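You operate a simulated robot arm through the tools that you are given. There is no shell and no other tool. Be economical: measure what you need, move in short steps, check, and stop when the job is done.

Carry out the task below with a simulated robot arm. There is one attempt and no reset: what you move stays moved.

TASK
Put one of the setting blocks from the top of the wide plinth on the cooling plate there. Open the bottom plinth drawer, fetch the wax pad with purple grip from the inside of the bottom plinth drawer and stand it on the side shelf of the chiller and shut the drawer again. Put two of the pleated oil filters from the top of the corner stand on the polished caul plate. Open the floor press tool ledge, take the teal surface probe and put it on the top of the wide plinth, then shut the ledge. Do these in any order. Set down upright: wax pad with purple grip, pleated oil filter.

Only the result counts: the job must be done as asked and must still hold three seconds after the hand-in. Knocking over, shifting, dropping, spilling or breaking anything else fails it.

THE ROBOT
A 7-joint arm with a fingered hand on a trunk, on a base that drives. Base frame: it is fixed to the floor where the robot stands at the start and does not move with it; the origin is under the middle of the robot, x ahead of it, y to its left, z up; the surface under the hand at the start is at about z = 78. Lengths are in cm, angles in rad, forces in N, time in s.
With the tool pointing down near the work surface it reaches from about 32 to 72 cm from the robot's upright axis, wherever it stands. Its first joint turns from -2.897 to 2.897 rad. Places, roughly: bottom plinth drawer [60, 20, 30]; cooling plate [50, 0, 75]; floor press tool ledge [10, 320, 90]; pleated oil filter [-100, -50, 50]; polished caul plate (15x15x2 cm) [-90, -60, 50]; setting block [50, 25, 75]; side shelf of the chiller (27x22 cm) [-20, 108, 80]; teal surface probe [0, 300, 100]; top of the wide plinth [60, 0, 80]; wax pad with purple grip (4x4x8 cm) [50, 10, 30]. Payload 4 kg.
The tool frame sits at the grasp point between the pads (the TCP): z along the fingers, y along the line on which they close. The tips reach 2.6 cm beyond it. Largest opening 14.8 cm; the body of the gripper starts 7.3 cm behind the TCP. The gripper is a hand of 3 fingers: y runs from the thumb to the fingers, the wrist lies at [0, 0, -23.9] in the tool frame.
Orientation is that of the tool frame in the base frame, as a unit quaternion [x, y, z, w]. With the fingers straight down and closing along the base's y, the tool's x points along the base's -x, its y along +y and its z along -z.

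THE INTERFACE
- The arm moves only by the tool move_arm. Its argument "targets" is one flat list of numbers, 6 for each row, row after row: the shift along the base's x, y, z in cm, then the turn, a rotation vector about the base's x, y, z in rad. In form: [x, y, z, rx, ry, rz, x, y, z, rx, ry, rz, ...]. A call has 1 to 20 rows; each row shifts and turns the commanded pose from where the row before left it. Rows are played at 5 a second. More than 5 cm and 0.15 rad between two rows, and nothing of the call is played. Where a pose cannot be reached the arm comes as near as it can. A force on the tool above 40 N (or 10 N above the force at the start of the call, whichever is more), or a blocked arm, ends the call early, and 0.2 s more pass. In this call time passes only in rows, and 0.2 s behind the last. The reply holds the time, the measured pose of the TCP, the force on the tool along the base axes, the opening and the grip force, in the units named above and with some noise, with the torque about the TCP (base axes, N m) and any sound that the robot's microphone picked up.
- Cameras (640 x 400 px; columns grow to the right, rows downward): "scene" is now at [-3.39, 10.22, 153.15]; the picture's right is [-0.87, -0.49, 0.00], its down [-0.46, 0.81, -0.36] and it looks along [0.18, -0.32, -0.93] (base axes); focal length 216 px, centre (320, 200). "wrist" rides on the gripper at [6.8, -3.9, -9] in the tool frame; the picture's right is [0.50, 0.87, 0.00], its down [-0.66, 0.38, -0.65] and it looks along [-0.57, 0.33, 0.76] (tool axes); focal length 222 px, centre (320, 200). There is no depth. A picture from a camera that has moved, and an enlarged one, comes with that camera's place and axes in the base frame and with its lens.
- capture(camera): a new picture of that camera. It takes no simulated time.
- move_column(by): slides the trunk up (or, below 0, down) by that many cm; the arm and the scene camera ride with it, the base frame stays. It gives what a move gives, with no picture.
- base_move(legs): drives the robot by 1 to 6 legs, each [ahead, left, turn to the left] in cm, cm and rad, along the robot's own axes; the way and the turn of a leg run together, so that a leg with both is an arc; at most 150 cm and 3.142 rad a leg. The arm and the cameras ride along, it lands a little off, and it stops where it bumps. It gives what a move gives.
- set_fingers(finger1, finger2, thumb_bend): sets how far each is bent, from 0 (flat) to 100 (curled in); at 30 the hand is open as for a grip, at 70 the pads meet at the TCP. One left out holds its place. A second passes; each finger stops where it meets its share of the squeeze, and holds until it gets a number again. It is the only way to open and close the hand. It gives what a move gives, with no picture; readings hold the bend of each and the force on the fingers (four entries, about 0 where the hand has none), thumb and palm.
- turn_head(pan, tilt): turns the head with the scene camera to pan (to the left, within 2.705 rad either way) and tilt (down, from -0.506 to 1.204), counted from straight ahead of the robot. It gives what a move gives.
- enlarge(camera, box): a new picture of the part [left, top, right, bottom] of that camera's present view, enlarged. It takes no simulated time.
- sign_off(): hands the job in; it is judged then, once.

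Work in short steps. Places have to be worked out from the pictures, the camera data and where the tool is seen: move nearer, look again, correct. Check each grasp and each placing, and mend what went wrong. You have 207 turns and 200 pictures in all, those below and enlarged ones among them. Open the gripper and draw the arm clear of the work before you hand the job in, unless the task says otherwise.

The tools are called as name(argument=value, ...) on one line, values as JSON. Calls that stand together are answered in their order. move_arm: Moves the arm, as the interface text tells. Its arguments: {"type":"object","properties":{"targets":{"type":"array","items":{"type":"number"}}},"required":["targets"]} The other tools are called the same way: move_column (by) slides the trunk up or down; set_fingers (finger1, finger2, thumb_bend) moves the fingers one by one; base_move (legs) drives the base; turn_head (pan, tilt) turns the head that bears the scene camera; capture (camera) takes a picture; enlarge (camera, box) takes an enlarged picture of a part of a camera's view; sign_off () hands the job in.

At the start:

```text
clock: 0.0
eef_pos: [40.6, 6.33, 109.74]
tcp_rot: [0.0, 1.0, 0.0, -0.001]
ft_force: [-0.4, -0.3, 0.3]
ft_torque: [-0.01, 0.01, -0.01]
gripper_width: 14.77
finger_force: 0.0
shape: jaw
bend: [30.0, 30.0, 30.0]
finger forces: [0.0, 0.0, 0.1, 0.1, 0.0, 0.1]
trunk travel left (down, up): [-52.5, 6.5]
robot x, y, heading: [0.5, -0.05, -0.0]
head pan, tilt: [-1.058, 1.201]
```

scene: 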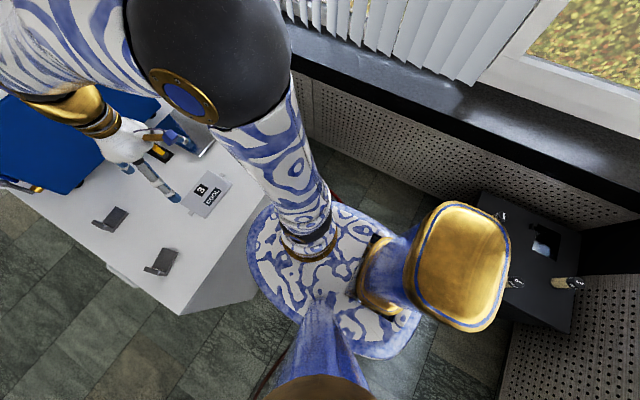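
wrist: 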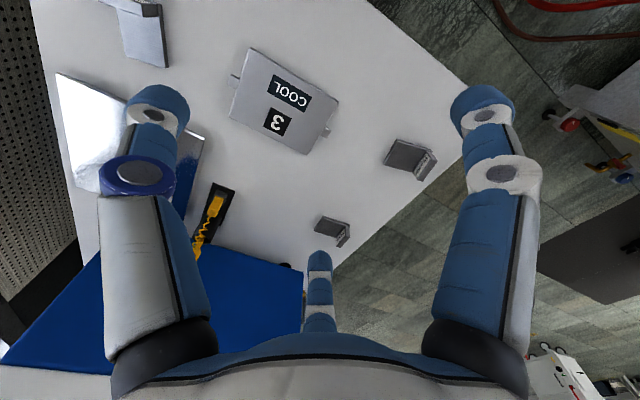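

The first pictures show the plinth with the cooling plate labelled "COOL 3" and two L-shaped blocks. I'll turn the head ahead to see the plinth properly.

turn_head(pan=0.3, tilt=0.9)

capture(camera="scene")

capture(camera="wrist")

```text
clock: 1.5
eef_pos: [40.68, 6.39, 109.73]
tcp_rot: [0.0, 1.0, 0.001, 0.0]
ft_force: [0.4, -0.5, 0.3]
ft_torque: [0.05, -0.01, -0.03]
gripper_width: 14.8
finger_force: 0.0
shape: jaw
bend: [30.0, 30.0, 30.0]
finger forces: [0.0, 0.0, 0.1, 0.0, 0.0, 0.0]
trunk travel left (down, up): [-52.5, 6.5]
robot x, y, heading: [0.29, -0.06, 0.002]
head pan, tilt: [0.3, 0.901]
```

```text
197 pictures are left
camera scene: at [1.08, 17.32, 155.13], right [0.3, -0.96, 0.0], down [-0.75, -0.23, -0.62], along [0.59, 0.18, -0.78], focal length 216 px, centre (320, 200)
```

scene: 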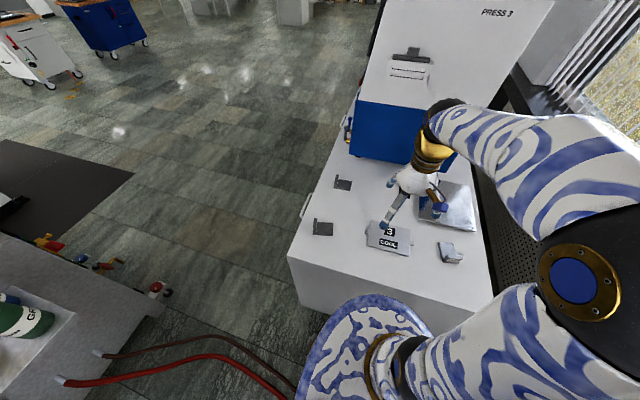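

```text
196 pictures are left
camera wrist: at [34.12, 2.52, 118.83], right [-0.5, 0.87, 0.0], down [0.66, 0.38, 0.65], along [0.57, 0.33, -0.76], focal length 222 px, centre (320, 200)
```

wrist: 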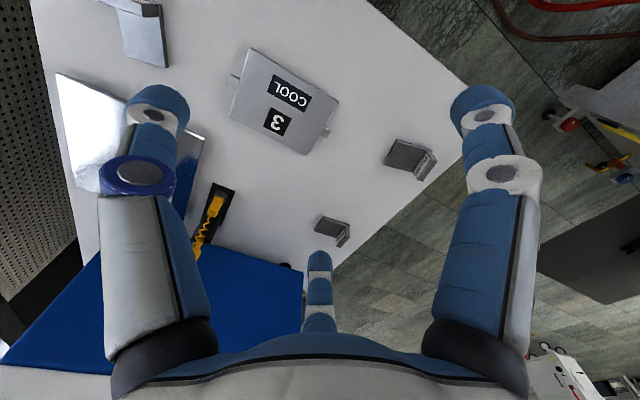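

I need identities of the grey things on the plinth; enlarging both views.

enlarge(camera="scene", box=[280, 120, 500, 280])

enlarge(camera="wrist", box=[50, 0, 470, 260])

```text
2.50 times, centred on (390, 200) of scene
camera zoom: at [1.08, 17.32, 155.13], right [0.3, -0.96, 0.0], down [-0.75, -0.23, -0.62], along [0.59, 0.18, -0.78], focal length 541 px, centre (145, 200)
```

zoom: 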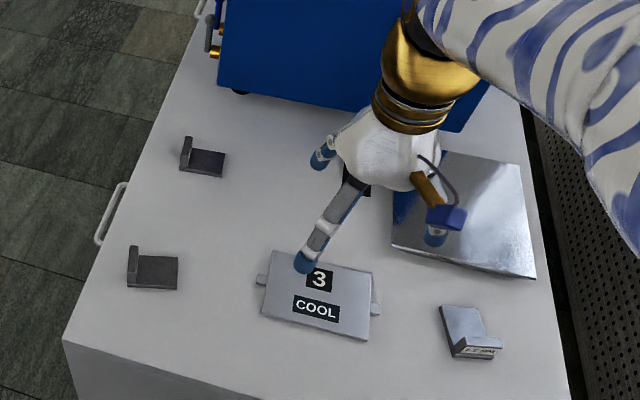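

```text
1.52 times, centred on (260, 130) of wrist
camera zoom: at [34.12, 2.52, 118.83], right [-0.5, 0.87, 0.0], down [0.66, 0.38, 0.65], along [0.57, 0.33, -0.76], focal length 338 px, centre (411, 307)
```

zoom: 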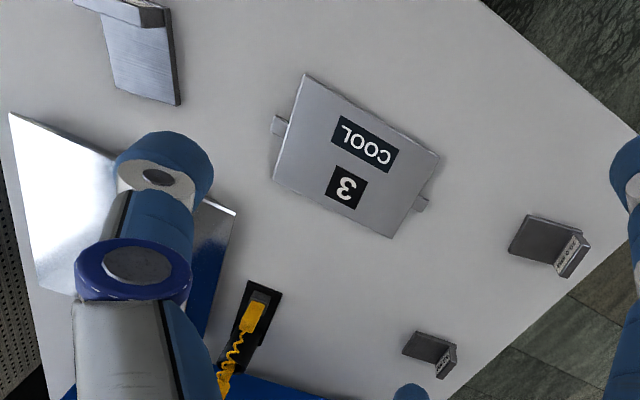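

Zooming to read the labels on the blocks.

enlarge(camera="wrist", box=[370, 120, 450, 190])

enlarge(camera="wrist", box=[310, 205, 360, 255])

enlarge(camera="scene", box=[430, 235, 470, 267])

```text
5.71 times, centred on (410, 155) of wrist
camera zoom: at [34.12, 2.52, 118.83], right [-0.5, 0.87, 0.0], down [0.66, 0.38, 0.65], along [0.57, 0.33, -0.76], focal length 1269 px, centre (-194, 457)
```

zoom: 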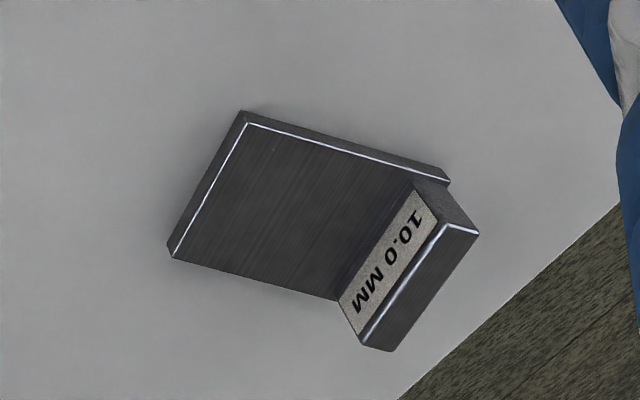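

```text
8.00 times, centred on (335, 230) of wrist
camera zoom: at [34.12, 2.52, 118.83], right [-0.5, 0.87, 0.0], down [0.66, 0.38, 0.65], along [0.57, 0.33, -0.76], focal length 1777 px, centre (200, -40)
```

zoom: 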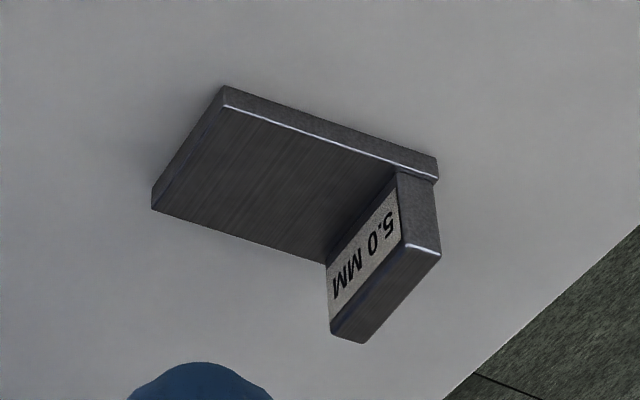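

```text
12.50 times, centred on (450, 251) of scene
camera zoom: at [1.08, 17.32, 155.13], right [0.3, -0.96, 0.0], down [-0.75, -0.23, -0.62], along [0.59, 0.18, -0.78], focal length 2704 px, centre (-1305, -438)
```

zoom: 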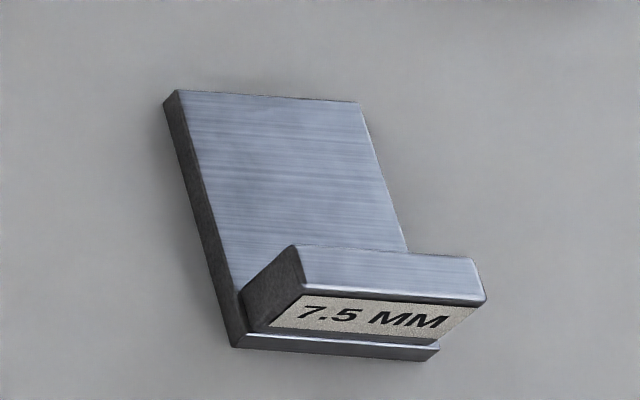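

All three are setting blocks; I'll use the nearer dark one (10.0 MM, around [45, 30]). First I check how the hand closes by bending partly in the air.

set_fingers(finger1=60, finger2=60, thumb_bend=60)

capture(camera="wrist")

enlarge(camera="scene", box=[370, 90, 490, 260])

```text
clock: 2.5
eef_pos: [40.71, 6.3, 109.75]
tcp_rot: [0.001, 1.0, -0.001, 0.0]
ft_force: [0.1, 0.4, -0.5]
ft_torque: [-0.01, 0.01, -0.01]
gripper_width: 3.02
finger_force: 0.0
shape: fingers
bend: [60.0, 60.0, 60.0]
finger forces: [0.0, 0.0, 0.0, 0.1, 0.1, 0.0]
trunk travel left (down, up): [-52.5, 6.5]
robot x, y, heading: [0.46, -0.04, 0.0]
head pan, tilt: [0.3, 0.901]
```

```text
190 pictures are left
camera wrist: at [34.12, 2.52, 118.83], right [-0.5, 0.87, 0.0], down [0.66, 0.38, 0.65], along [0.57, 0.33, -0.76], focal length 222 px, centre (320, 200)
```

wrist: 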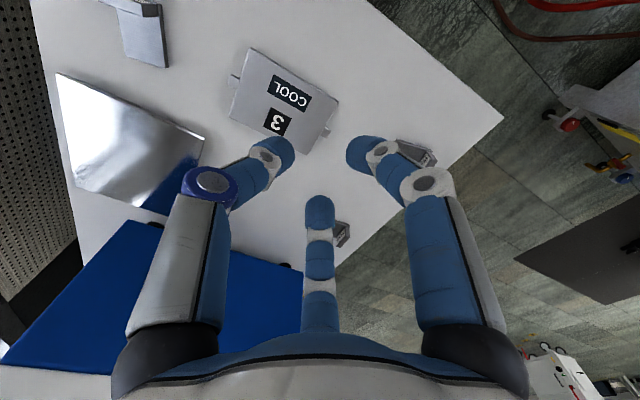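

```text
2.35 times, centred on (430, 175) of scene
camera zoom: at [1.08, 17.33, 155.13], right [0.3, -0.96, 0.0], down [-0.75, -0.23, -0.62], along [0.59, 0.18, -0.78], focal length 509 px, centre (61, 259)
```

zoom: 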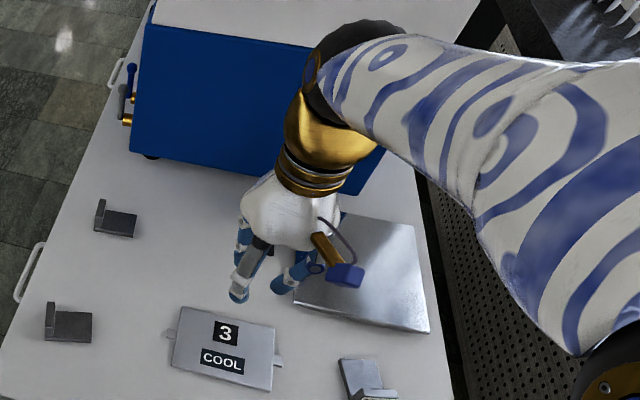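

The hand is a three-finger claw closing to the centre. I'll pre-open to 42 and move over the 10.0 MM block's upright (judged near [44.9, 33.1], yaw ≈0.25) at height 95 and look.

set_fingers(finger1=42, finger2=42, thumb_bend=42)

move_arm(targets=[0.6, 3.83, -2.1, 0, 0, 0.036, 0.6, 3.83, -2.1, 0, 0, 0.036, 0.6, 3.83, -2.1, 0, 0, 0.036, 0.6, 3.83, -2.1, 0, 0, 0.036, 0.6, 3.83, -2.1, 0, 0, 0.036, 0.6, 3.83, -2.1, 0, 0, 0.036, 0.6, 3.83, -2.1, 0, 0, 0.034])

capture(camera="wrist")

capture(camera="scene")

```text
clock: 3.5
eef_pos: [40.74, 6.21, 109.71]
tcp_rot: [0.0, 1.0, 0.0, 0.001]
ft_force: [0.4, -0.3, 1.0]
ft_torque: [0.01, 0.06, -0.04]
gripper_width: 8.78
finger_force: 0.1
shape: fingers
bend: [42.0, 42.0, 42.0]
finger forces: [0.0, 0.1, 0.0, 0.1, 0.1, 0.0]
trunk travel left (down, up): [-52.5, 6.5]
robot x, y, heading: [0.06, -0.06, -0.002]
head pan, tilt: [0.3, 0.901]
```

```text
clock: 5.1
eef_pos: [44.97, 33.19, 94.91]
tcp_rot: [-0.125, 0.992, 0.0, 0.0]
ft_force: [0.2, 0.4, -0.2]
ft_torque: [0.0, -0.03, -0.01]
gripper_width: 8.8
finger_force: 0.0
shape: fingers
bend: [42.0, 42.0, 42.0]
finger forces: [0.0, 0.1, 0.0, 0.0, 0.1, 0.0]
trunk travel left (down, up): [-52.5, 6.5]
robot x, y, heading: [0.08, 0.07, 0.0]
head pan, tilt: [0.3, 0.901]
```

```text
188 pictures are left
camera wrist: at [39.49, 27.9, 103.98], right [-0.7, 0.72, 0.0], down [0.54, 0.53, 0.65], along [0.47, 0.46, -0.76], focal length 222 px, centre (320, 200)
```

wrist: 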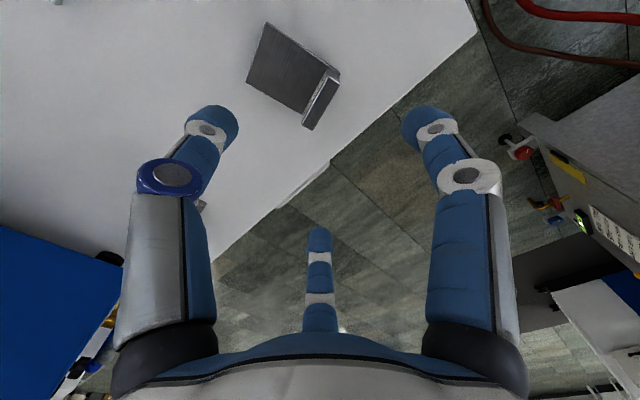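

```text
187 pictures are left
camera scene: at [1.11, 17.38, 155.13], right [0.3, -0.96, 0.0], down [-0.75, -0.23, -0.62], along [0.59, 0.18, -0.78], focal length 216 px, centre (320, 200)
```

scene: 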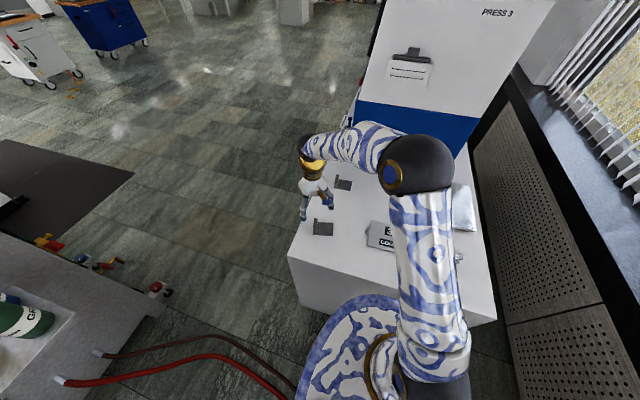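

Block is visible ahead-left of the fingers; zoom to locate the upright exactly.

enlarge(camera="wrist", box=[230, 10, 358, 138])

enlarge(camera="scene", box=[290, 200, 354, 244])

```text
3.12 times, centred on (294, 74) of wrist
camera zoom: at [39.49, 27.9, 103.98], right [-0.7, 0.72, 0.0], down [0.54, 0.53, 0.65], along [0.47, 0.46, -0.76], focal length 694 px, centre (401, 594)
```

zoom: 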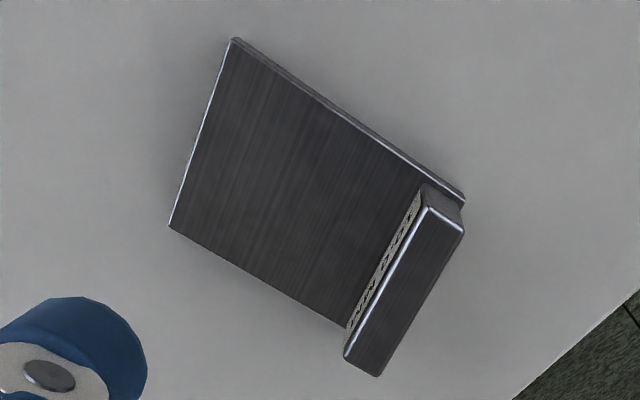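

```text
9.09 times, centred on (322, 222) of scene
camera zoom: at [1.11, 17.38, 155.13], right [0.3, -0.96, 0.0], down [-0.75, -0.23, -0.62], along [0.59, 0.18, -0.78], focal length 1967 px, centre (302, 0)
```

zoom: 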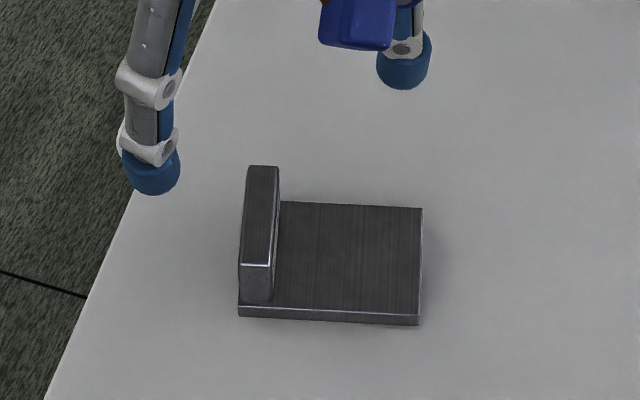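

Block measured: low end mid ≈[46.2, 25.85], long axis yaw 0.237, 5.5×7.9 cm, upright top ≈81.4. I'll open fully and straddle it with the thumb on the low end and fingers on its long sides, centre ≈[45.05, 30.6].

set_fingers(finger1=32, finger2=32, thumb_bend=30)

move_arm(targets=[0.1, -2.6, 0, 0, 0, -0.013, 0, 0, -4, 0, 0, 0, 0, 0, -4, 0, 0, 0])

capture(camera="wrist")

enlarge(camera="scene", box=[280, 150, 376, 244])

```text
clock: 6.1
eef_pos: [44.92, 33.11, 94.82]
tcp_rot: [-0.125, 0.992, -0.001, -0.001]
ft_force: [0.3, -0.3, -0.2]
ft_torque: [0.0, 0.02, 0.02]
gripper_width: 12.32
finger_force: 0.0
shape: fingers
bend: [32.0, 32.0, 30.0]
finger forces: [0.0, 0.0, 0.0, 0.0, 0.0, 0.0]
trunk travel left (down, up): [-52.5, 6.5]
robot x, y, heading: [0.03, 0.29, 0.002]
head pan, tilt: [0.3, 0.901]
```

```text
clock: 6.9
eef_pos: [45.1, 30.57, 87.14]
tcp_rot: [-0.118, 0.993, 0.0, -0.001]
ft_force: [0.3, -0.5, 0.3]
ft_torque: [0.01, 0.02, 0.03]
gripper_width: 12.37
finger_force: 0.1
shape: fingers
bend: [32.0, 32.0, 30.0]
finger forces: [0.1, 0.0, 0.0, 0.0, 0.1, 0.0]
trunk travel left (down, up): [-52.5, 6.5]
robot x, y, heading: [0.11, 0.1, 0.001]
head pan, tilt: [0.3, 0.901]
```

```text
184 pictures are left
camera wrist: at [39.57, 25.37, 96.27], right [-0.69, 0.72, 0.0], down [0.55, 0.52, 0.65], along [0.47, 0.45, -0.76], focal length 222 px, centre (320, 200)
```

wrist: 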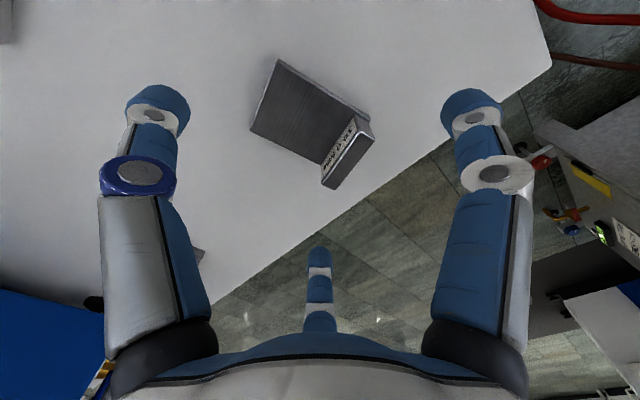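

```text
4.26 times, centred on (328, 197) of scene
camera zoom: at [1.11, 17.37, 155.13], right [0.3, -0.96, 0.0], down [-0.75, -0.23, -0.62], along [0.59, 0.18, -0.78], focal length 920 px, centre (286, 213)
```

zoom: 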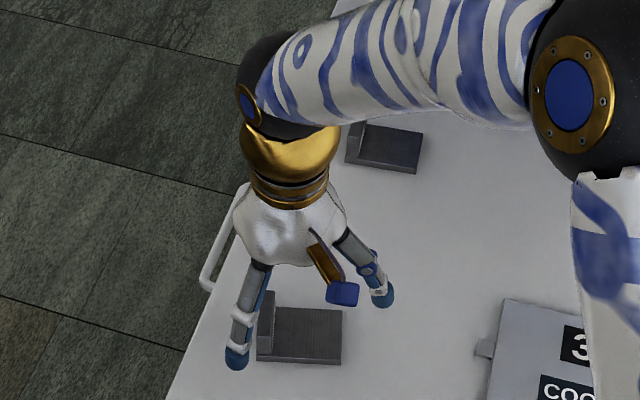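

The TCP projects onto the block as planned. Descending to about 81.2.

move_arm(targets=[0, 0, -3, 0, 0, 0, 0, 0, -2, 0, 0, 0, 0, 0, -0.9, 0, 0, 0])

capture(camera="wrist")

enlarge(camera="scene", box=[280, 150, 376, 244])

```text
clock: 7.7
eef_pos: [45.06, 30.48, 81.2]
tcp_rot: [-0.118, 0.993, 0.0, 0.001]
ft_force: [0.1, -0.8, -0.1]
ft_torque: [-0.01, -0.01, 0.01]
gripper_width: 12.35
finger_force: 0.1
shape: fingers
bend: [32.0, 32.0, 30.0]
finger forces: [0.0, 0.0, 0.1, 0.1, 0.1, 0.0]
trunk travel left (down, up): [-52.5, 6.5]
robot x, y, heading: [-0.38, 0.1, 0.004]
head pan, tilt: [0.3, 0.901]
```

```text
182 pictures are left
camera wrist: at [39.59, 25.23, 90.3], right [-0.69, 0.72, 0.0], down [0.55, 0.52, 0.65], along [0.47, 0.45, -0.76], focal length 222 px, centre (320, 200)
```

wrist: 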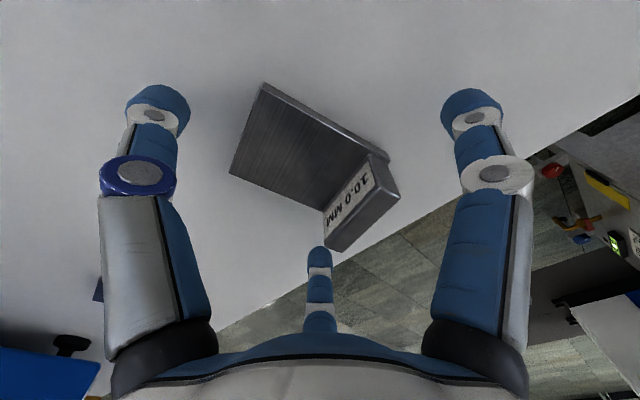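

```text
4.26 times, centred on (328, 197) of scene
camera zoom: at [1.08, 17.34, 155.13], right [0.3, -0.96, 0.0], down [-0.75, -0.23, -0.62], along [0.59, 0.18, -0.78], focal length 920 px, centre (286, 213)
```

zoom: 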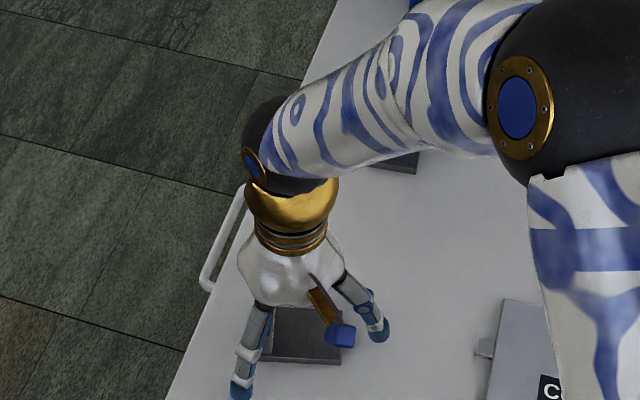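

Straddled. Closing all three; each stops at contact.

set_fingers(finger1=66, finger2=66, thumb_bend=66)

capture(camera="wrist")

```text
clock: 8.7
eef_pos: [45.04, 30.57, 81.35]
tcp_rot: [-0.119, 0.993, 0.001, 0.001]
ft_force: [0.3, 2.1, 25.7]
ft_torque: [0.61, 0.21, 0.01]
gripper_width: 4.53
finger_force: 21.6
shape: fingers
bend: [49.0, 55.0, 61.0]
finger forces: [18.3, 18.6, 0.1, 0.0, 6.6, 0.1]
trunk travel left (down, up): [-52.5, 6.5]
robot x, y, heading: [0.12, 0.17, 0.001]
head pan, tilt: [0.3, 0.901]
```

```text
180 pictures are left
camera wrist: at [39.52, 25.22, 90.44], right [-0.69, 0.72, 0.0], down [0.55, 0.52, 0.66], along [0.48, 0.45, -0.75], focal length 222 px, centre (320, 200)
```

wrist: 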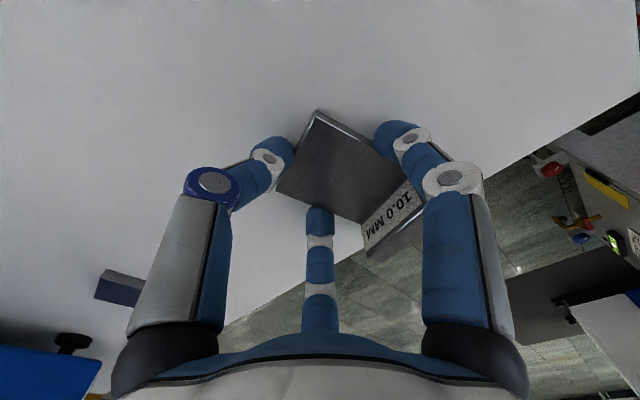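

The tips press the table (Fz 25) since they dip when closing. I raise 0.7 cm and re-close.

move_arm(targets=[0, 0, 0.7, 0, 0, 0])

set_fingers(finger1=68, finger2=68, thumb_bend=68)

capture(camera="wrist")

```text
clock: 9.1
eef_pos: [44.96, 30.36, 81.7]
tcp_rot: [-0.119, 0.993, -0.002, -0.001]
ft_force: [0.6, 0.4, -2.7]
ft_torque: [-0.07, -0.03, 0.01]
gripper_width: 4.52
finger_force: 9.8
shape: fingers
bend: [49.0, 55.0, 61.0]
finger forces: [6.0, 6.1, 0.1, 0.0, 7.6, 0.0]
trunk travel left (down, up): [-52.5, 6.5]
robot x, y, heading: [-0.08, -0.41, 0.003]
head pan, tilt: [0.3, 0.901]
```

```text
clock: 10.1
eef_pos: [45.08, 30.47, 81.83]
tcp_rot: [-0.119, 0.993, -0.001, 0.0]
ft_force: [-0.4, 0.5, -1.6]
ft_torque: [-0.08, -0.02, 0.0]
gripper_width: 4.21
finger_force: 10.1
shape: fingers
bend: [50.0, 55.0, 64.0]
finger forces: [6.2, 5.9, 0.0, 0.0, 7.3, 0.0]
trunk travel left (down, up): [-52.5, 6.5]
robot x, y, heading: [-0.19, 0.05, 0.005]
head pan, tilt: [0.3, 0.901]
```

```text
179 pictures are left
camera wrist: at [39.6, 25.25, 91.0], right [-0.69, 0.72, 0.0], down [0.55, 0.52, 0.65], along [0.47, 0.45, -0.76], focal length 222 px, centre (320, 200)
```

wrist: 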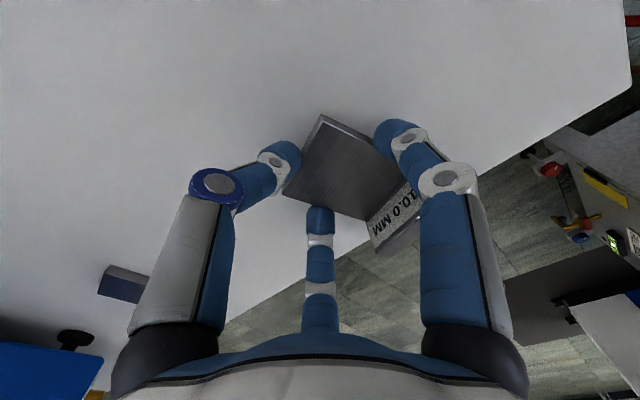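

All three hold at ~6–7 N. Lifting a little to test.

move_arm(targets=[0, 0, 1, 0, 0, 0, 0, 0, 1.5, 0, 0, 0])

capture(camera="wrist")

enlarge(camera="scene", box=[270, 150, 366, 244])

```text
clock: 10.7
eef_pos: [44.91, 30.57, 84.31]
tcp_rot: [-0.119, 0.993, -0.001, 0.001]
ft_force: [0.4, 0.2, -2.4]
ft_torque: [-0.1, -0.09, 0.02]
gripper_width: 4.21
finger_force: 9.6
shape: fingers
bend: [50.0, 55.0, 64.0]
finger forces: [6.1, 6.4, 0.1, 0.1, 7.5, 0.1]
trunk travel left (down, up): [-52.5, 6.5]
robot x, y, heading: [0.22, 0.16, 0.002]
head pan, tilt: [0.3, 0.901]
```

```text
178 pictures are left
camera wrist: at [39.47, 25.26, 93.48], right [-0.69, 0.72, 0.0], down [0.55, 0.52, 0.65], along [0.47, 0.45, -0.76], focal length 222 px, centre (320, 200)
```

wrist: 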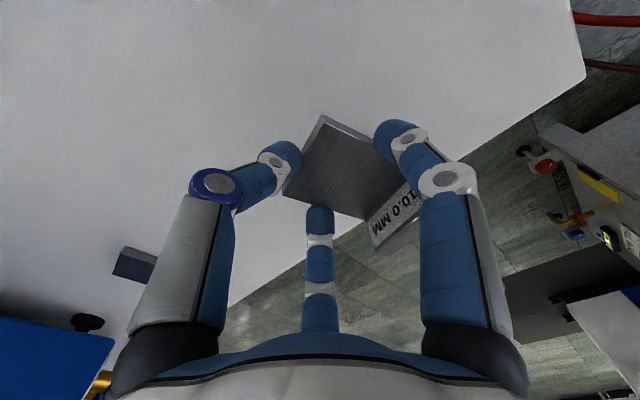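

```text
4.26 times, centred on (318, 197) of scene
camera zoom: at [1.1, 17.35, 155.13], right [0.3, -0.96, 0.0], down [-0.75, -0.23, -0.62], along [0.59, 0.18, -0.78], focal length 920 px, centre (328, 213)
```

zoom: 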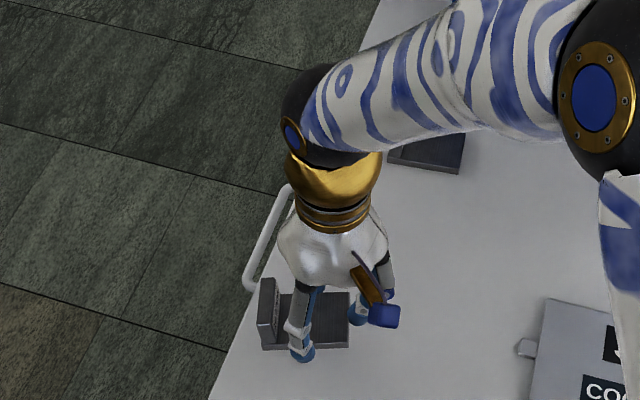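

It is held (≈2.4 N weight). I carry it to over the cooling plate (centre ≈[48.9, 3.7]), aligning its yaw on the way.

move_arm(targets=[0, 0, 3, 0, 0, 0, 0, 0, 3, 0, 0, 0, 0.7, -4.15, 0, 0, 0, -0.045, 0.6, -4.15, 0, 0, 0, -0.045, 0.6, -4.15, 0, 0, 0, -0.045, 0.6, -4.15, 0, 0, 0, -0.045, 0.6, -4.15, 0, 0, 0, -0.045, 0.6, -4.15, 0, 0, 0, -0.045, 0.7, -4.15, 0, 0, 0, -0.045])

capture(camera="wrist")

capture(camera="scene")

```text
clock: 12.7
eef_pos: [49.51, 1.05, 90.42]
tcp_rot: [0.039, 0.999, 0.001, 0.0]
ft_force: [-0.4, -0.7, -2.1]
ft_torque: [-0.14, 0.01, 0.04]
gripper_width: 4.18
finger_force: 9.8
shape: fingers
bend: [51.0, 55.0, 64.0]
finger forces: [6.0, 6.4, 0.1, 0.0, 7.6, 0.0]
trunk travel left (down, up): [-52.5, 6.5]
robot x, y, heading: [-0.12, -0.15, -0.0]
head pan, tilt: [0.3, 0.901]
```

```text
176 pictures are left
camera wrist: at [42.68, -2.16, 99.5], right [-0.43, 0.9, 0.0], down [0.68, 0.33, 0.65], along [0.59, 0.28, -0.76], focal length 222 px, centre (320, 200)
```

wrist: 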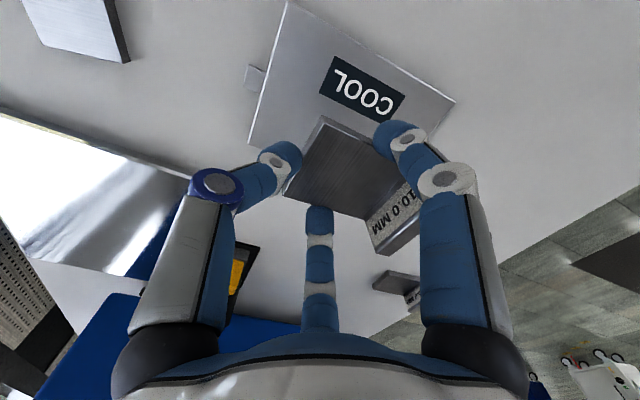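

```text
175 pictures are left
camera scene: at [1.11, 17.3, 155.13], right [0.3, -0.96, 0.0], down [-0.75, -0.23, -0.62], along [0.59, 0.18, -0.78], focal length 216 px, centre (320, 200)
```

scene: 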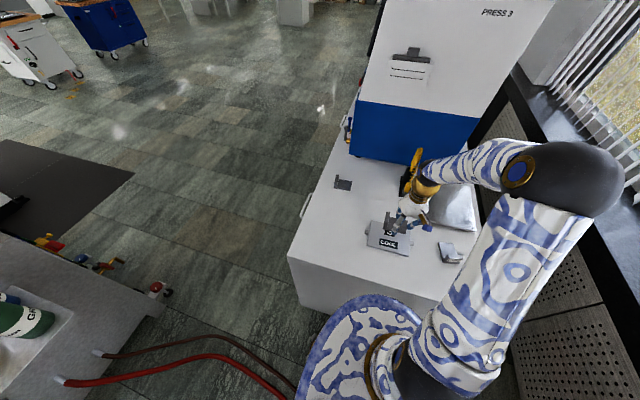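

Block centre projects to ≈[49.3, 3.7], over the plate. Lowering to just above contact.

move_arm(targets=[-0.3, 0, -3, 0, 0, 0, 0, 0, -2.5, 0, 0, 0, 0, 0, -1, 0, 0, 0])

capture(camera="wrist")

enlarge(camera="scene", box=[350, 190, 446, 260])

```text
clock: 13.5
eef_pos: [49.26, 1.26, 83.8]
tcp_rot: [0.04, 0.999, 0.001, 0.0]
ft_force: [0.9, -0.3, -3.8]
ft_torque: [-0.1, -0.01, -0.03]
gripper_width: 4.18
finger_force: 9.9
shape: fingers
bend: [51.0, 55.0, 64.0]
finger forces: [6.0, 6.2, 0.0, 0.0, 7.4, 0.0]
trunk travel left (down, up): [-52.5, 6.5]
robot x, y, heading: [0.23, -0.21, -0.002]
head pan, tilt: [0.3, 0.901]
```

```text
174 pictures are left
camera wrist: at [42.36, -1.95, 92.84], right [-0.43, 0.9, 0.0], down [0.68, 0.33, 0.65], along [0.59, 0.28, -0.76], focal length 222 px, centre (320, 200)
```

wrist: 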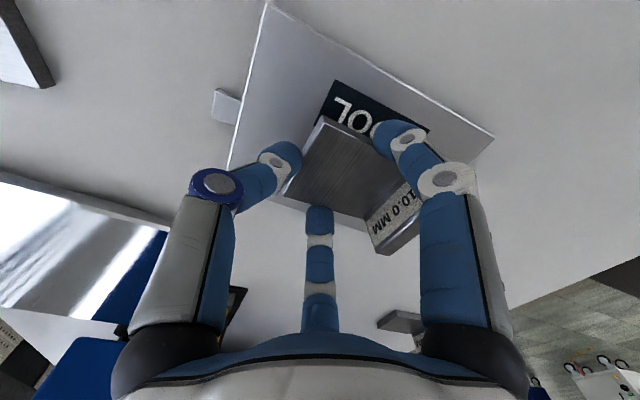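

```text
5.71 times, centred on (398, 225) of scene
camera zoom: at [1.11, 17.33, 155.13], right [0.3, -0.96, 0.0], down [-0.75, -0.23, -0.62], along [0.59, 0.18, -0.78], focal length 1236 px, centre (-126, 57)
```

zoom: 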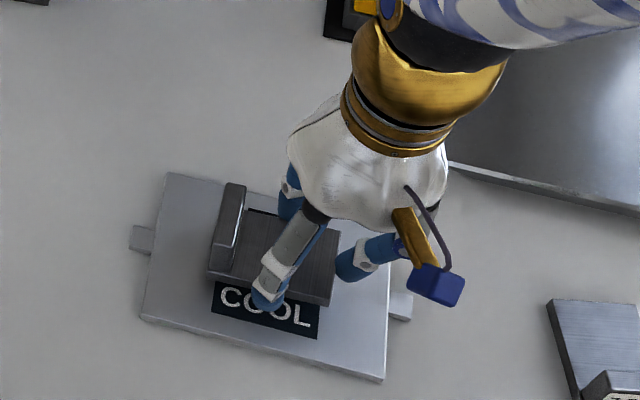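

Lowering in small steps while watching the force.

move_arm(targets=[-0.4, 0, -0.5, 0, 0, 0])

move_arm(targets=[0, 0, -0.4, 0, 0, 0])

```text
clock: 13.9
eef_pos: [48.85, 1.39, 83.32]
tcp_rot: [0.039, 0.999, 0.0, 0.0]
ft_force: [0.3, -0.9, -3.2]
ft_torque: [-0.13, 0.0, -0.02]
gripper_width: 4.13
finger_force: 9.6
shape: fingers
bend: [51.0, 55.0, 64.0]
finger forces: [6.0, 6.3, 0.0, 0.0, 7.2, 0.0]
trunk travel left (down, up): [-52.5, 6.5]
robot x, y, heading: [0.09, -0.1, -0.001]
head pan, tilt: [0.3, 0.901]
```

```text
clock: 14.3
eef_pos: [48.86, 1.43, 82.78]
tcp_rot: [0.039, 0.999, 0.0, 0.0]
ft_force: [-0.2, -0.2, -2.0]
ft_torque: [-0.01, 0.0, 0.04]
gripper_width: 4.15
finger_force: 9.6
shape: fingers
bend: [51.0, 55.0, 64.0]
finger forces: [6.1, 6.3, 0.0, 0.0, 7.2, 0.0]
trunk travel left (down, up): [-52.5, 6.5]
robot x, y, heading: [0.32, 0.15, -0.0]
head pan, tilt: [0.3, 0.901]
```

Torque is dropping (first contact). A bit more.

move_arm(targets=[0, 0, -0.25, 0, 0, 0])

enlarge(camera="scene", box=[350, 190, 446, 260])

```text
clock: 14.7
eef_pos: [48.89, 1.46, 82.69]
tcp_rot: [0.039, 0.999, 0.0, 0.0]
ft_force: [0.2, -0.6, -0.1]
ft_torque: [0.04, 0.02, 0.02]
gripper_width: 4.15
finger_force: 9.5
shape: fingers
bend: [51.0, 55.0, 64.0]
finger forces: [6.1, 6.3, 0.0, 0.1, 7.4, 0.0]
trunk travel left (down, up): [-52.5, 6.5]
robot x, y, heading: [-0.17, 0.23, -0.0]
head pan, tilt: [0.3, 0.901]
```

```text
5.71 times, centred on (398, 225) of scene
camera zoom: at [1.09, 17.31, 155.14], right [0.3, -0.96, 0.0], down [-0.75, -0.23, -0.62], along [0.59, 0.18, -0.78], focal length 1236 px, centre (-126, 57)
```

zoom: 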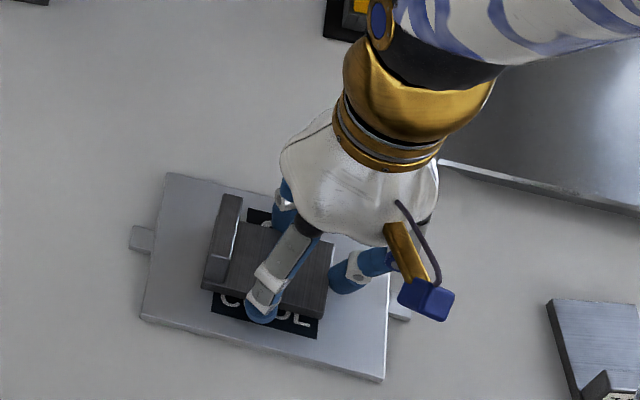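

Supported by the plate and well inside it. Release and lift clear.

set_fingers(finger1=32, finger2=32, thumb_bend=32)

move_arm(targets=[0, 0, 4, 0, 0, 0, 0, 0, 5, 0, 0, 0, 0, 0, 5, 0, 0, 0])

capture(camera="wrist")

enlarge(camera="scene", box=[280, 150, 500, 288])

```text
clock: 15.7
eef_pos: [48.75, 1.36, 82.7]
tcp_rot: [0.039, 0.999, 0.0, 0.0]
ft_force: [-0.3, -0.3, 0.1]
ft_torque: [-0.03, 0.01, 0.01]
gripper_width: 12.03
finger_force: 0.0
shape: fingers
bend: [32.0, 32.0, 32.0]
finger forces: [0.1, 0.1, 0.1, 0.0, 0.0, 0.1]
trunk travel left (down, up): [-52.5, 6.5]
robot x, y, heading: [0.08, 0.15, -0.004]
head pan, tilt: [0.3, 0.901]
```

```text
clock: 16.5
eef_pos: [48.62, 1.52, 97.02]
tcp_rot: [0.039, 0.999, -0.001, 0.0]
ft_force: [-0.3, 0.3, -0.7]
ft_torque: [-0.03, -0.03, -0.03]
gripper_width: 12.04
finger_force: 0.0
shape: fingers
bend: [32.0, 32.0, 32.0]
finger forces: [0.0, 0.1, 0.1, 0.0, 0.0, 0.0]
trunk travel left (down, up): [-52.5, 6.5]
robot x, y, heading: [-0.14, -0.02, 0.001]
head pan, tilt: [0.3, 0.901]
```

```text
171 pictures are left
camera wrist: at [41.83, -1.72, 106.01], right [-0.43, 0.9, 0.0], down [0.68, 0.33, 0.65], along [0.59, 0.28, -0.76], focal length 222 px, centre (320, 200)
```

wrist: 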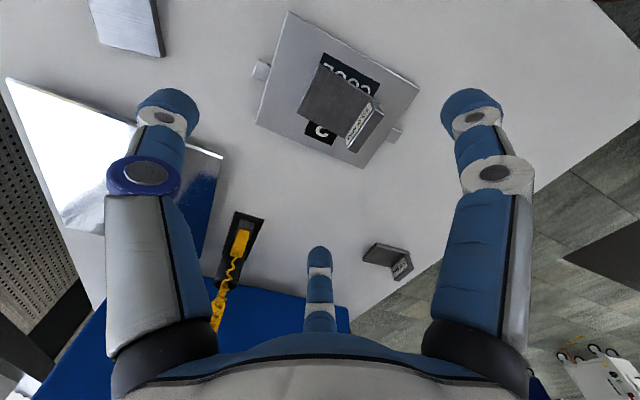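

```text
2.90 times, centred on (390, 219) of scene
camera zoom: at [1.06, 17.33, 155.13], right [0.3, -0.96, 0.0], down [-0.75, -0.23, -0.62], along [0.59, 0.18, -0.78], focal length 627 px, centre (117, 145)
```

zoom: 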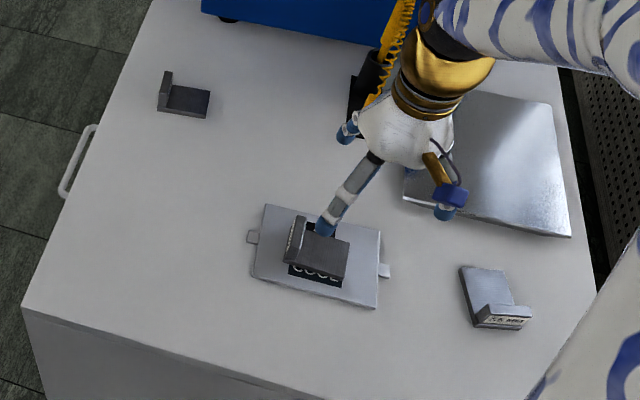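

The setting block stands on the cooling plate. Now survey the left side: chiller, hoses, drawers, press.

turn_head(pan=0.9, tilt=0.75)

capture(camera="scene")

turn_head(pan=1.9, tilt=0.6)

capture(camera="scene")

turn_head(pan=-2.4, tilt=0.8)

capture(camera="scene")

```text
clock: 17.5
eef_pos: [48.84, 1.52, 96.87]
tcp_rot: [0.04, 0.999, 0.0, 0.0]
ft_force: [-0.6, -0.6, 0.7]
ft_torque: [-0.01, -0.02, -0.03]
gripper_width: 12.06
finger_force: 0.3
shape: fingers
bend: [32.0, 32.0, 32.0]
finger forces: [0.0, 0.1, 0.1, 0.1, 0.0, 0.0]
trunk travel left (down, up): [-52.5, 6.5]
robot x, y, heading: [-0.01, 0.07, -0.001]
head pan, tilt: [0.901, 0.75]
```

```text
169 pictures are left
camera scene: at [-0.98, 21.58, 156.32], right [0.78, -0.62, 0.0], down [-0.42, -0.53, -0.73], along [0.45, 0.57, -0.68], focal length 216 px, centre (320, 200)
```

scene: 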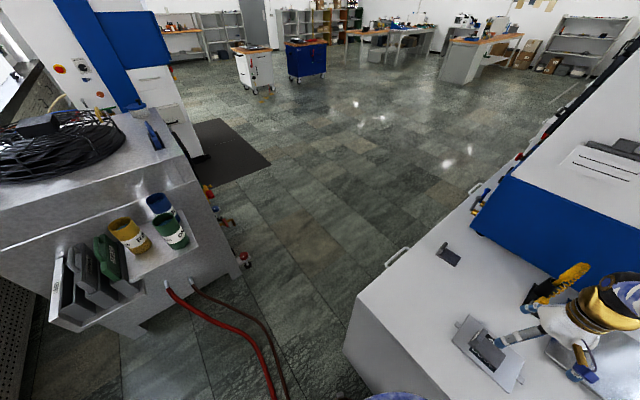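

```text
clock: 18.8
eef_pos: [48.65, 1.51, 96.71]
tcp_rot: [0.039, 0.999, 0.0, 0.0]
ft_force: [0.4, 0.6, -0.1]
ft_torque: [-0.03, -0.01, 0.01]
gripper_width: 12.06
finger_force: 0.0
shape: fingers
bend: [32.0, 32.0, 32.0]
finger forces: [0.0, 0.1, 0.1, 0.0, 0.0, 0.0]
trunk travel left (down, up): [-52.5, 6.5]
robot x, y, heading: [-0.43, -0.19, -0.001]
head pan, tilt: [1.901, 0.6]
```

```text
168 pictures are left
camera scene: at [-8.99, 23.46, 157.61], right [0.95, 0.32, 0.0], down [0.18, -0.53, -0.82], along [-0.27, 0.78, -0.57], focal length 216 px, centre (320, 200)
```

scene: 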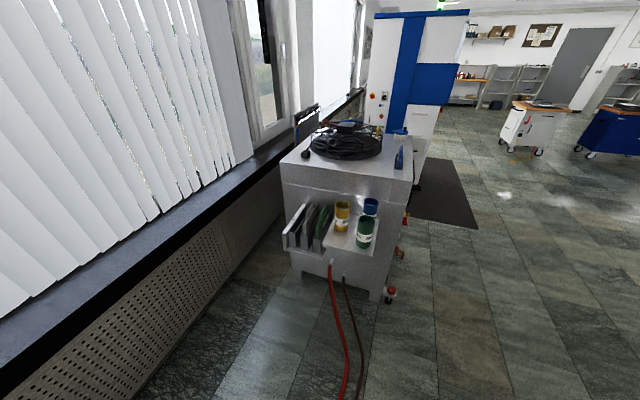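

```text
clock: 22.2
eef_pos: [48.7, 1.58, 96.94]
tcp_rot: [0.039, 0.999, 0.001, 0.0]
ft_force: [0.1, 0.2, -0.2]
ft_torque: [0.01, -0.03, 0.01]
gripper_width: 12.04
finger_force: 0.0
shape: fingers
bend: [32.0, 32.0, 32.0]
finger forces: [0.0, 0.1, 0.0, 0.1, 0.0, 0.0]
trunk travel left (down, up): [-52.5, 6.5]
robot x, y, heading: [-0.05, -0.46, -0.001]
head pan, tilt: [-2.4, 0.799]
```

```text
167 pictures are left
camera scene: at [-12.07, 9.64, 155.92], right [-0.68, 0.74, 0.0], down [0.53, 0.48, -0.7], along [-0.51, -0.47, -0.72], focal length 216 px, centre (320, 200)
```

scene: 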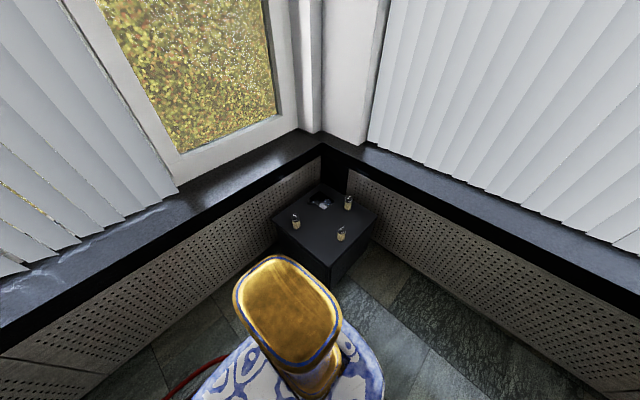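

The corner stand with three filters is behind-right; chiller's shelf holds cups and files. The hoses on the floor run near the robot; check where they lie before driving.

turn_head(pan=-2.7, tilt=1.2)

capture(camera="scene")

turn_head(pan=2.4, tilt=1.1)

capture(camera="scene")

turn_head(pan=1.5, tilt=1.1)

capture(camera="scene")

```text
clock: 23.1
eef_pos: [48.72, 1.48, 96.8]
tcp_rot: [0.039, 0.999, 0.0, 0.0]
ft_force: [0.4, -0.8, 0.8]
ft_torque: [-0.01, 0.0, 0.04]
gripper_width: 12.03
finger_force: 0.1
shape: fingers
bend: [32.0, 32.0, 32.0]
finger forces: [0.0, 0.0, 0.0, 0.0, 0.0, 0.1]
trunk travel left (down, up): [-52.5, 6.5]
robot x, y, heading: [0.06, 0.3, 0.003]
head pan, tilt: [-2.7, 1.201]
```

```text
166 pictures are left
camera scene: at [-11.19, 12.7, 153.15], right [-0.43, 0.9, 0.0], down [0.84, 0.4, -0.36], along [-0.33, -0.16, -0.93], focal length 216 px, centre (320, 200)
```

scene: 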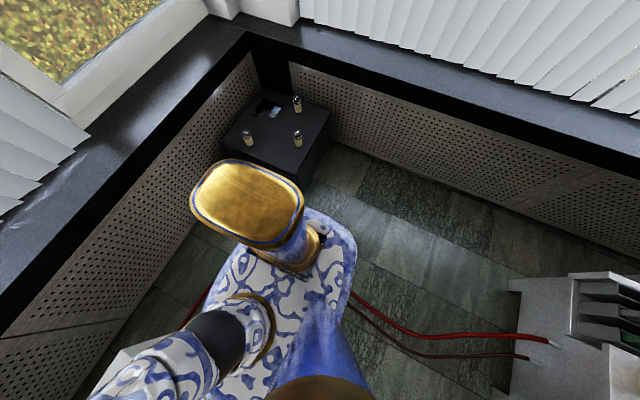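

```text
clock: 27.1
eef_pos: [48.7, 1.51, 96.72]
tcp_rot: [0.04, 0.999, -0.001, 0.001]
ft_force: [0.1, 0.7, -0.5]
ft_torque: [0.01, 0.0, -0.02]
gripper_width: 12.03
finger_force: 0.0
shape: fingers
bend: [32.0, 32.0, 32.0]
finger forces: [0.0, 0.1, 0.0, 0.1, 0.1, 0.0]
trunk travel left (down, up): [-52.5, 6.5]
robot x, y, heading: [0.13, -0.09, -0.001]
head pan, tilt: [2.4, 1.1]
```

```text
165 pictures are left
camera scene: at [-10.78, 19.36, 153.75], right [0.68, 0.74, 0.0], down [0.66, -0.6, -0.45], along [-0.33, 0.31, -0.89], focal length 216 px, centre (320, 200)
```

scene: 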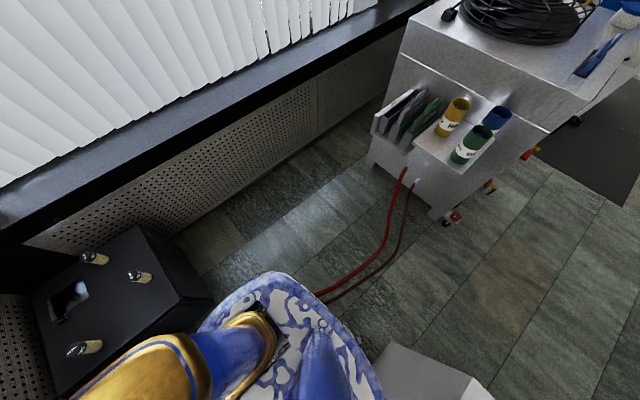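

```text
clock: 28.3
eef_pos: [48.73, 1.62, 96.76]
tcp_rot: [0.039, 0.999, 0.0, 0.0]
ft_force: [-0.4, 0.5, -0.9]
ft_torque: [0.04, -0.04, -0.02]
gripper_width: 12.05
finger_force: 0.0
shape: fingers
bend: [32.0, 32.0, 32.0]
finger forces: [0.0, 0.0, 0.0, 0.0, 0.0, 0.0]
trunk travel left (down, up): [-52.5, 6.5]
robot x, y, heading: [-0.05, -0.28, 0.003]
head pan, tilt: [1.499, 1.1]
```

```text
164 pictures are left
camera scene: at [-5.68, 21.39, 153.75], right [1.0, -0.07, 0.0], down [-0.06, -0.89, -0.45], along [0.03, 0.45, -0.89], focal length 216 px, centre (320, 200)
```

scene: 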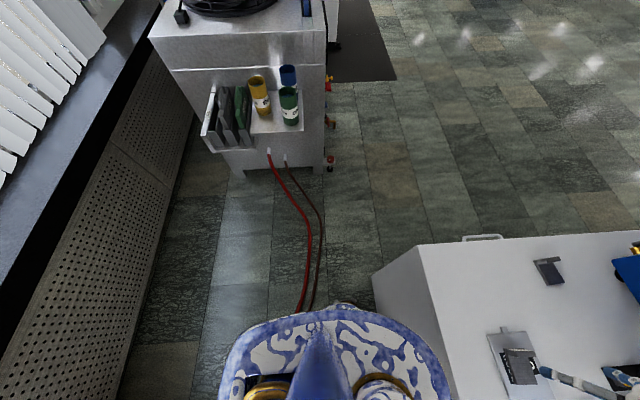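

The robot stands on the hoses already, so they're floor decoration. Next the filters: I back off the plinth a little and turn towards the corner stand (centre ≈[-80, -48], bearing ≈ -2.6).

base_move(legs=[[-15, 0, 0], [0, 0, -2.6]])

turn_head(pan=0.0, tilt=0.9)

capture(camera="scene")

```text
clock: 35.8
eef_pos: [-55.68, -27.17, 96.92]
tcp_rot: [0.971, 0.239, 0.0, 0.0]
ft_force: [-0.2, 0.0, -0.3]
ft_torque: [0.03, -0.02, -0.03]
gripper_width: 12.02
finger_force: 0.1
shape: fingers
bend: [32.0, 32.0, 32.0]
finger forces: [0.1, 0.1, 0.0, 0.0, 0.0, 0.0]
trunk travel left (down, up): [-52.5, 6.5]
robot x, y, heading: [-15.2, -0.32, -2.578]
head pan, tilt: [1.499, 1.1]
```

```text
clock: 37.4
eef_pos: [-55.73, -27.14, 96.72]
tcp_rot: [0.971, 0.239, 0.001, -0.001]
ft_force: [0.6, -0.4, 0.1]
ft_torque: [0.01, -0.02, -0.01]
gripper_width: 12.05
finger_force: 0.1
shape: fingers
bend: [32.0, 32.0, 32.0]
finger forces: [0.0, 0.0, 0.1, 0.0, 0.0, 0.1]
trunk travel left (down, up): [-52.5, 6.5]
robot x, y, heading: [-15.0, 0.21, -2.582]
head pan, tilt: [0.0, 0.901]
```

```text
163 pictures are left
camera scene: at [-8.65, -13.63, 155.13], right [-0.53, 0.85, 0.0], down [0.66, 0.42, -0.62], along [-0.53, -0.33, -0.78], focal length 216 px, centre (320, 200)
```

scene: 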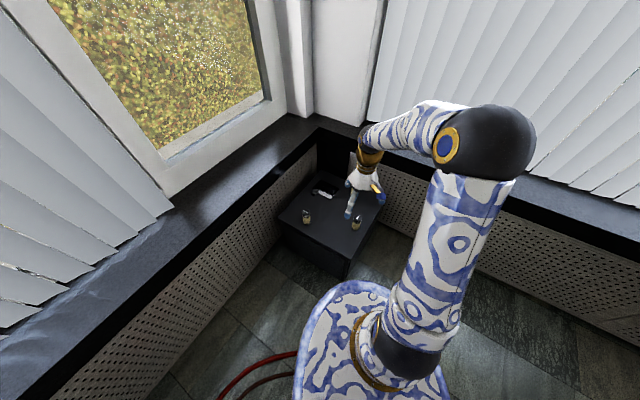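

I'd rather stand on the stand's +y side (near [-76, 6], facing -y) so the caul plate is in reach. Turn to face -y, then slide sideways.

base_move(legs=[[0, 0, 1.01], [-6, -40, 0]])

capture(camera="scene")

```text
clock: 42.4
eef_pos: [-53.43, -42.53, 96.8]
tcp_rot: [0.739, 0.674, 0.0, 0.0]
ft_force: [0.7, -0.5, 1.2]
ft_torque: [0.01, -0.01, -0.01]
gripper_width: 12.02
finger_force: 0.1
shape: fingers
bend: [32.0, 32.0, 32.0]
finger forces: [0.0, 0.0, 0.0, 0.0, 0.1, 0.0]
trunk travel left (down, up): [-52.5, 6.5]
robot x, y, heading: [-54.45, 6.32, -1.583]
head pan, tilt: [0.0, 0.901]
```

```text
162 pictures are left
camera scene: at [-39.47, 4.54, 155.13], right [-1.0, 0.01, 0.0], down [0.01, 0.78, -0.62], along [-0.01, -0.62, -0.78], focal length 216 px, centre (320, 200)
```

scene: 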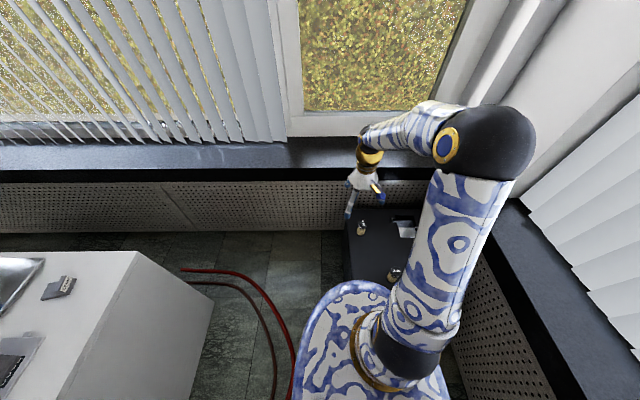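

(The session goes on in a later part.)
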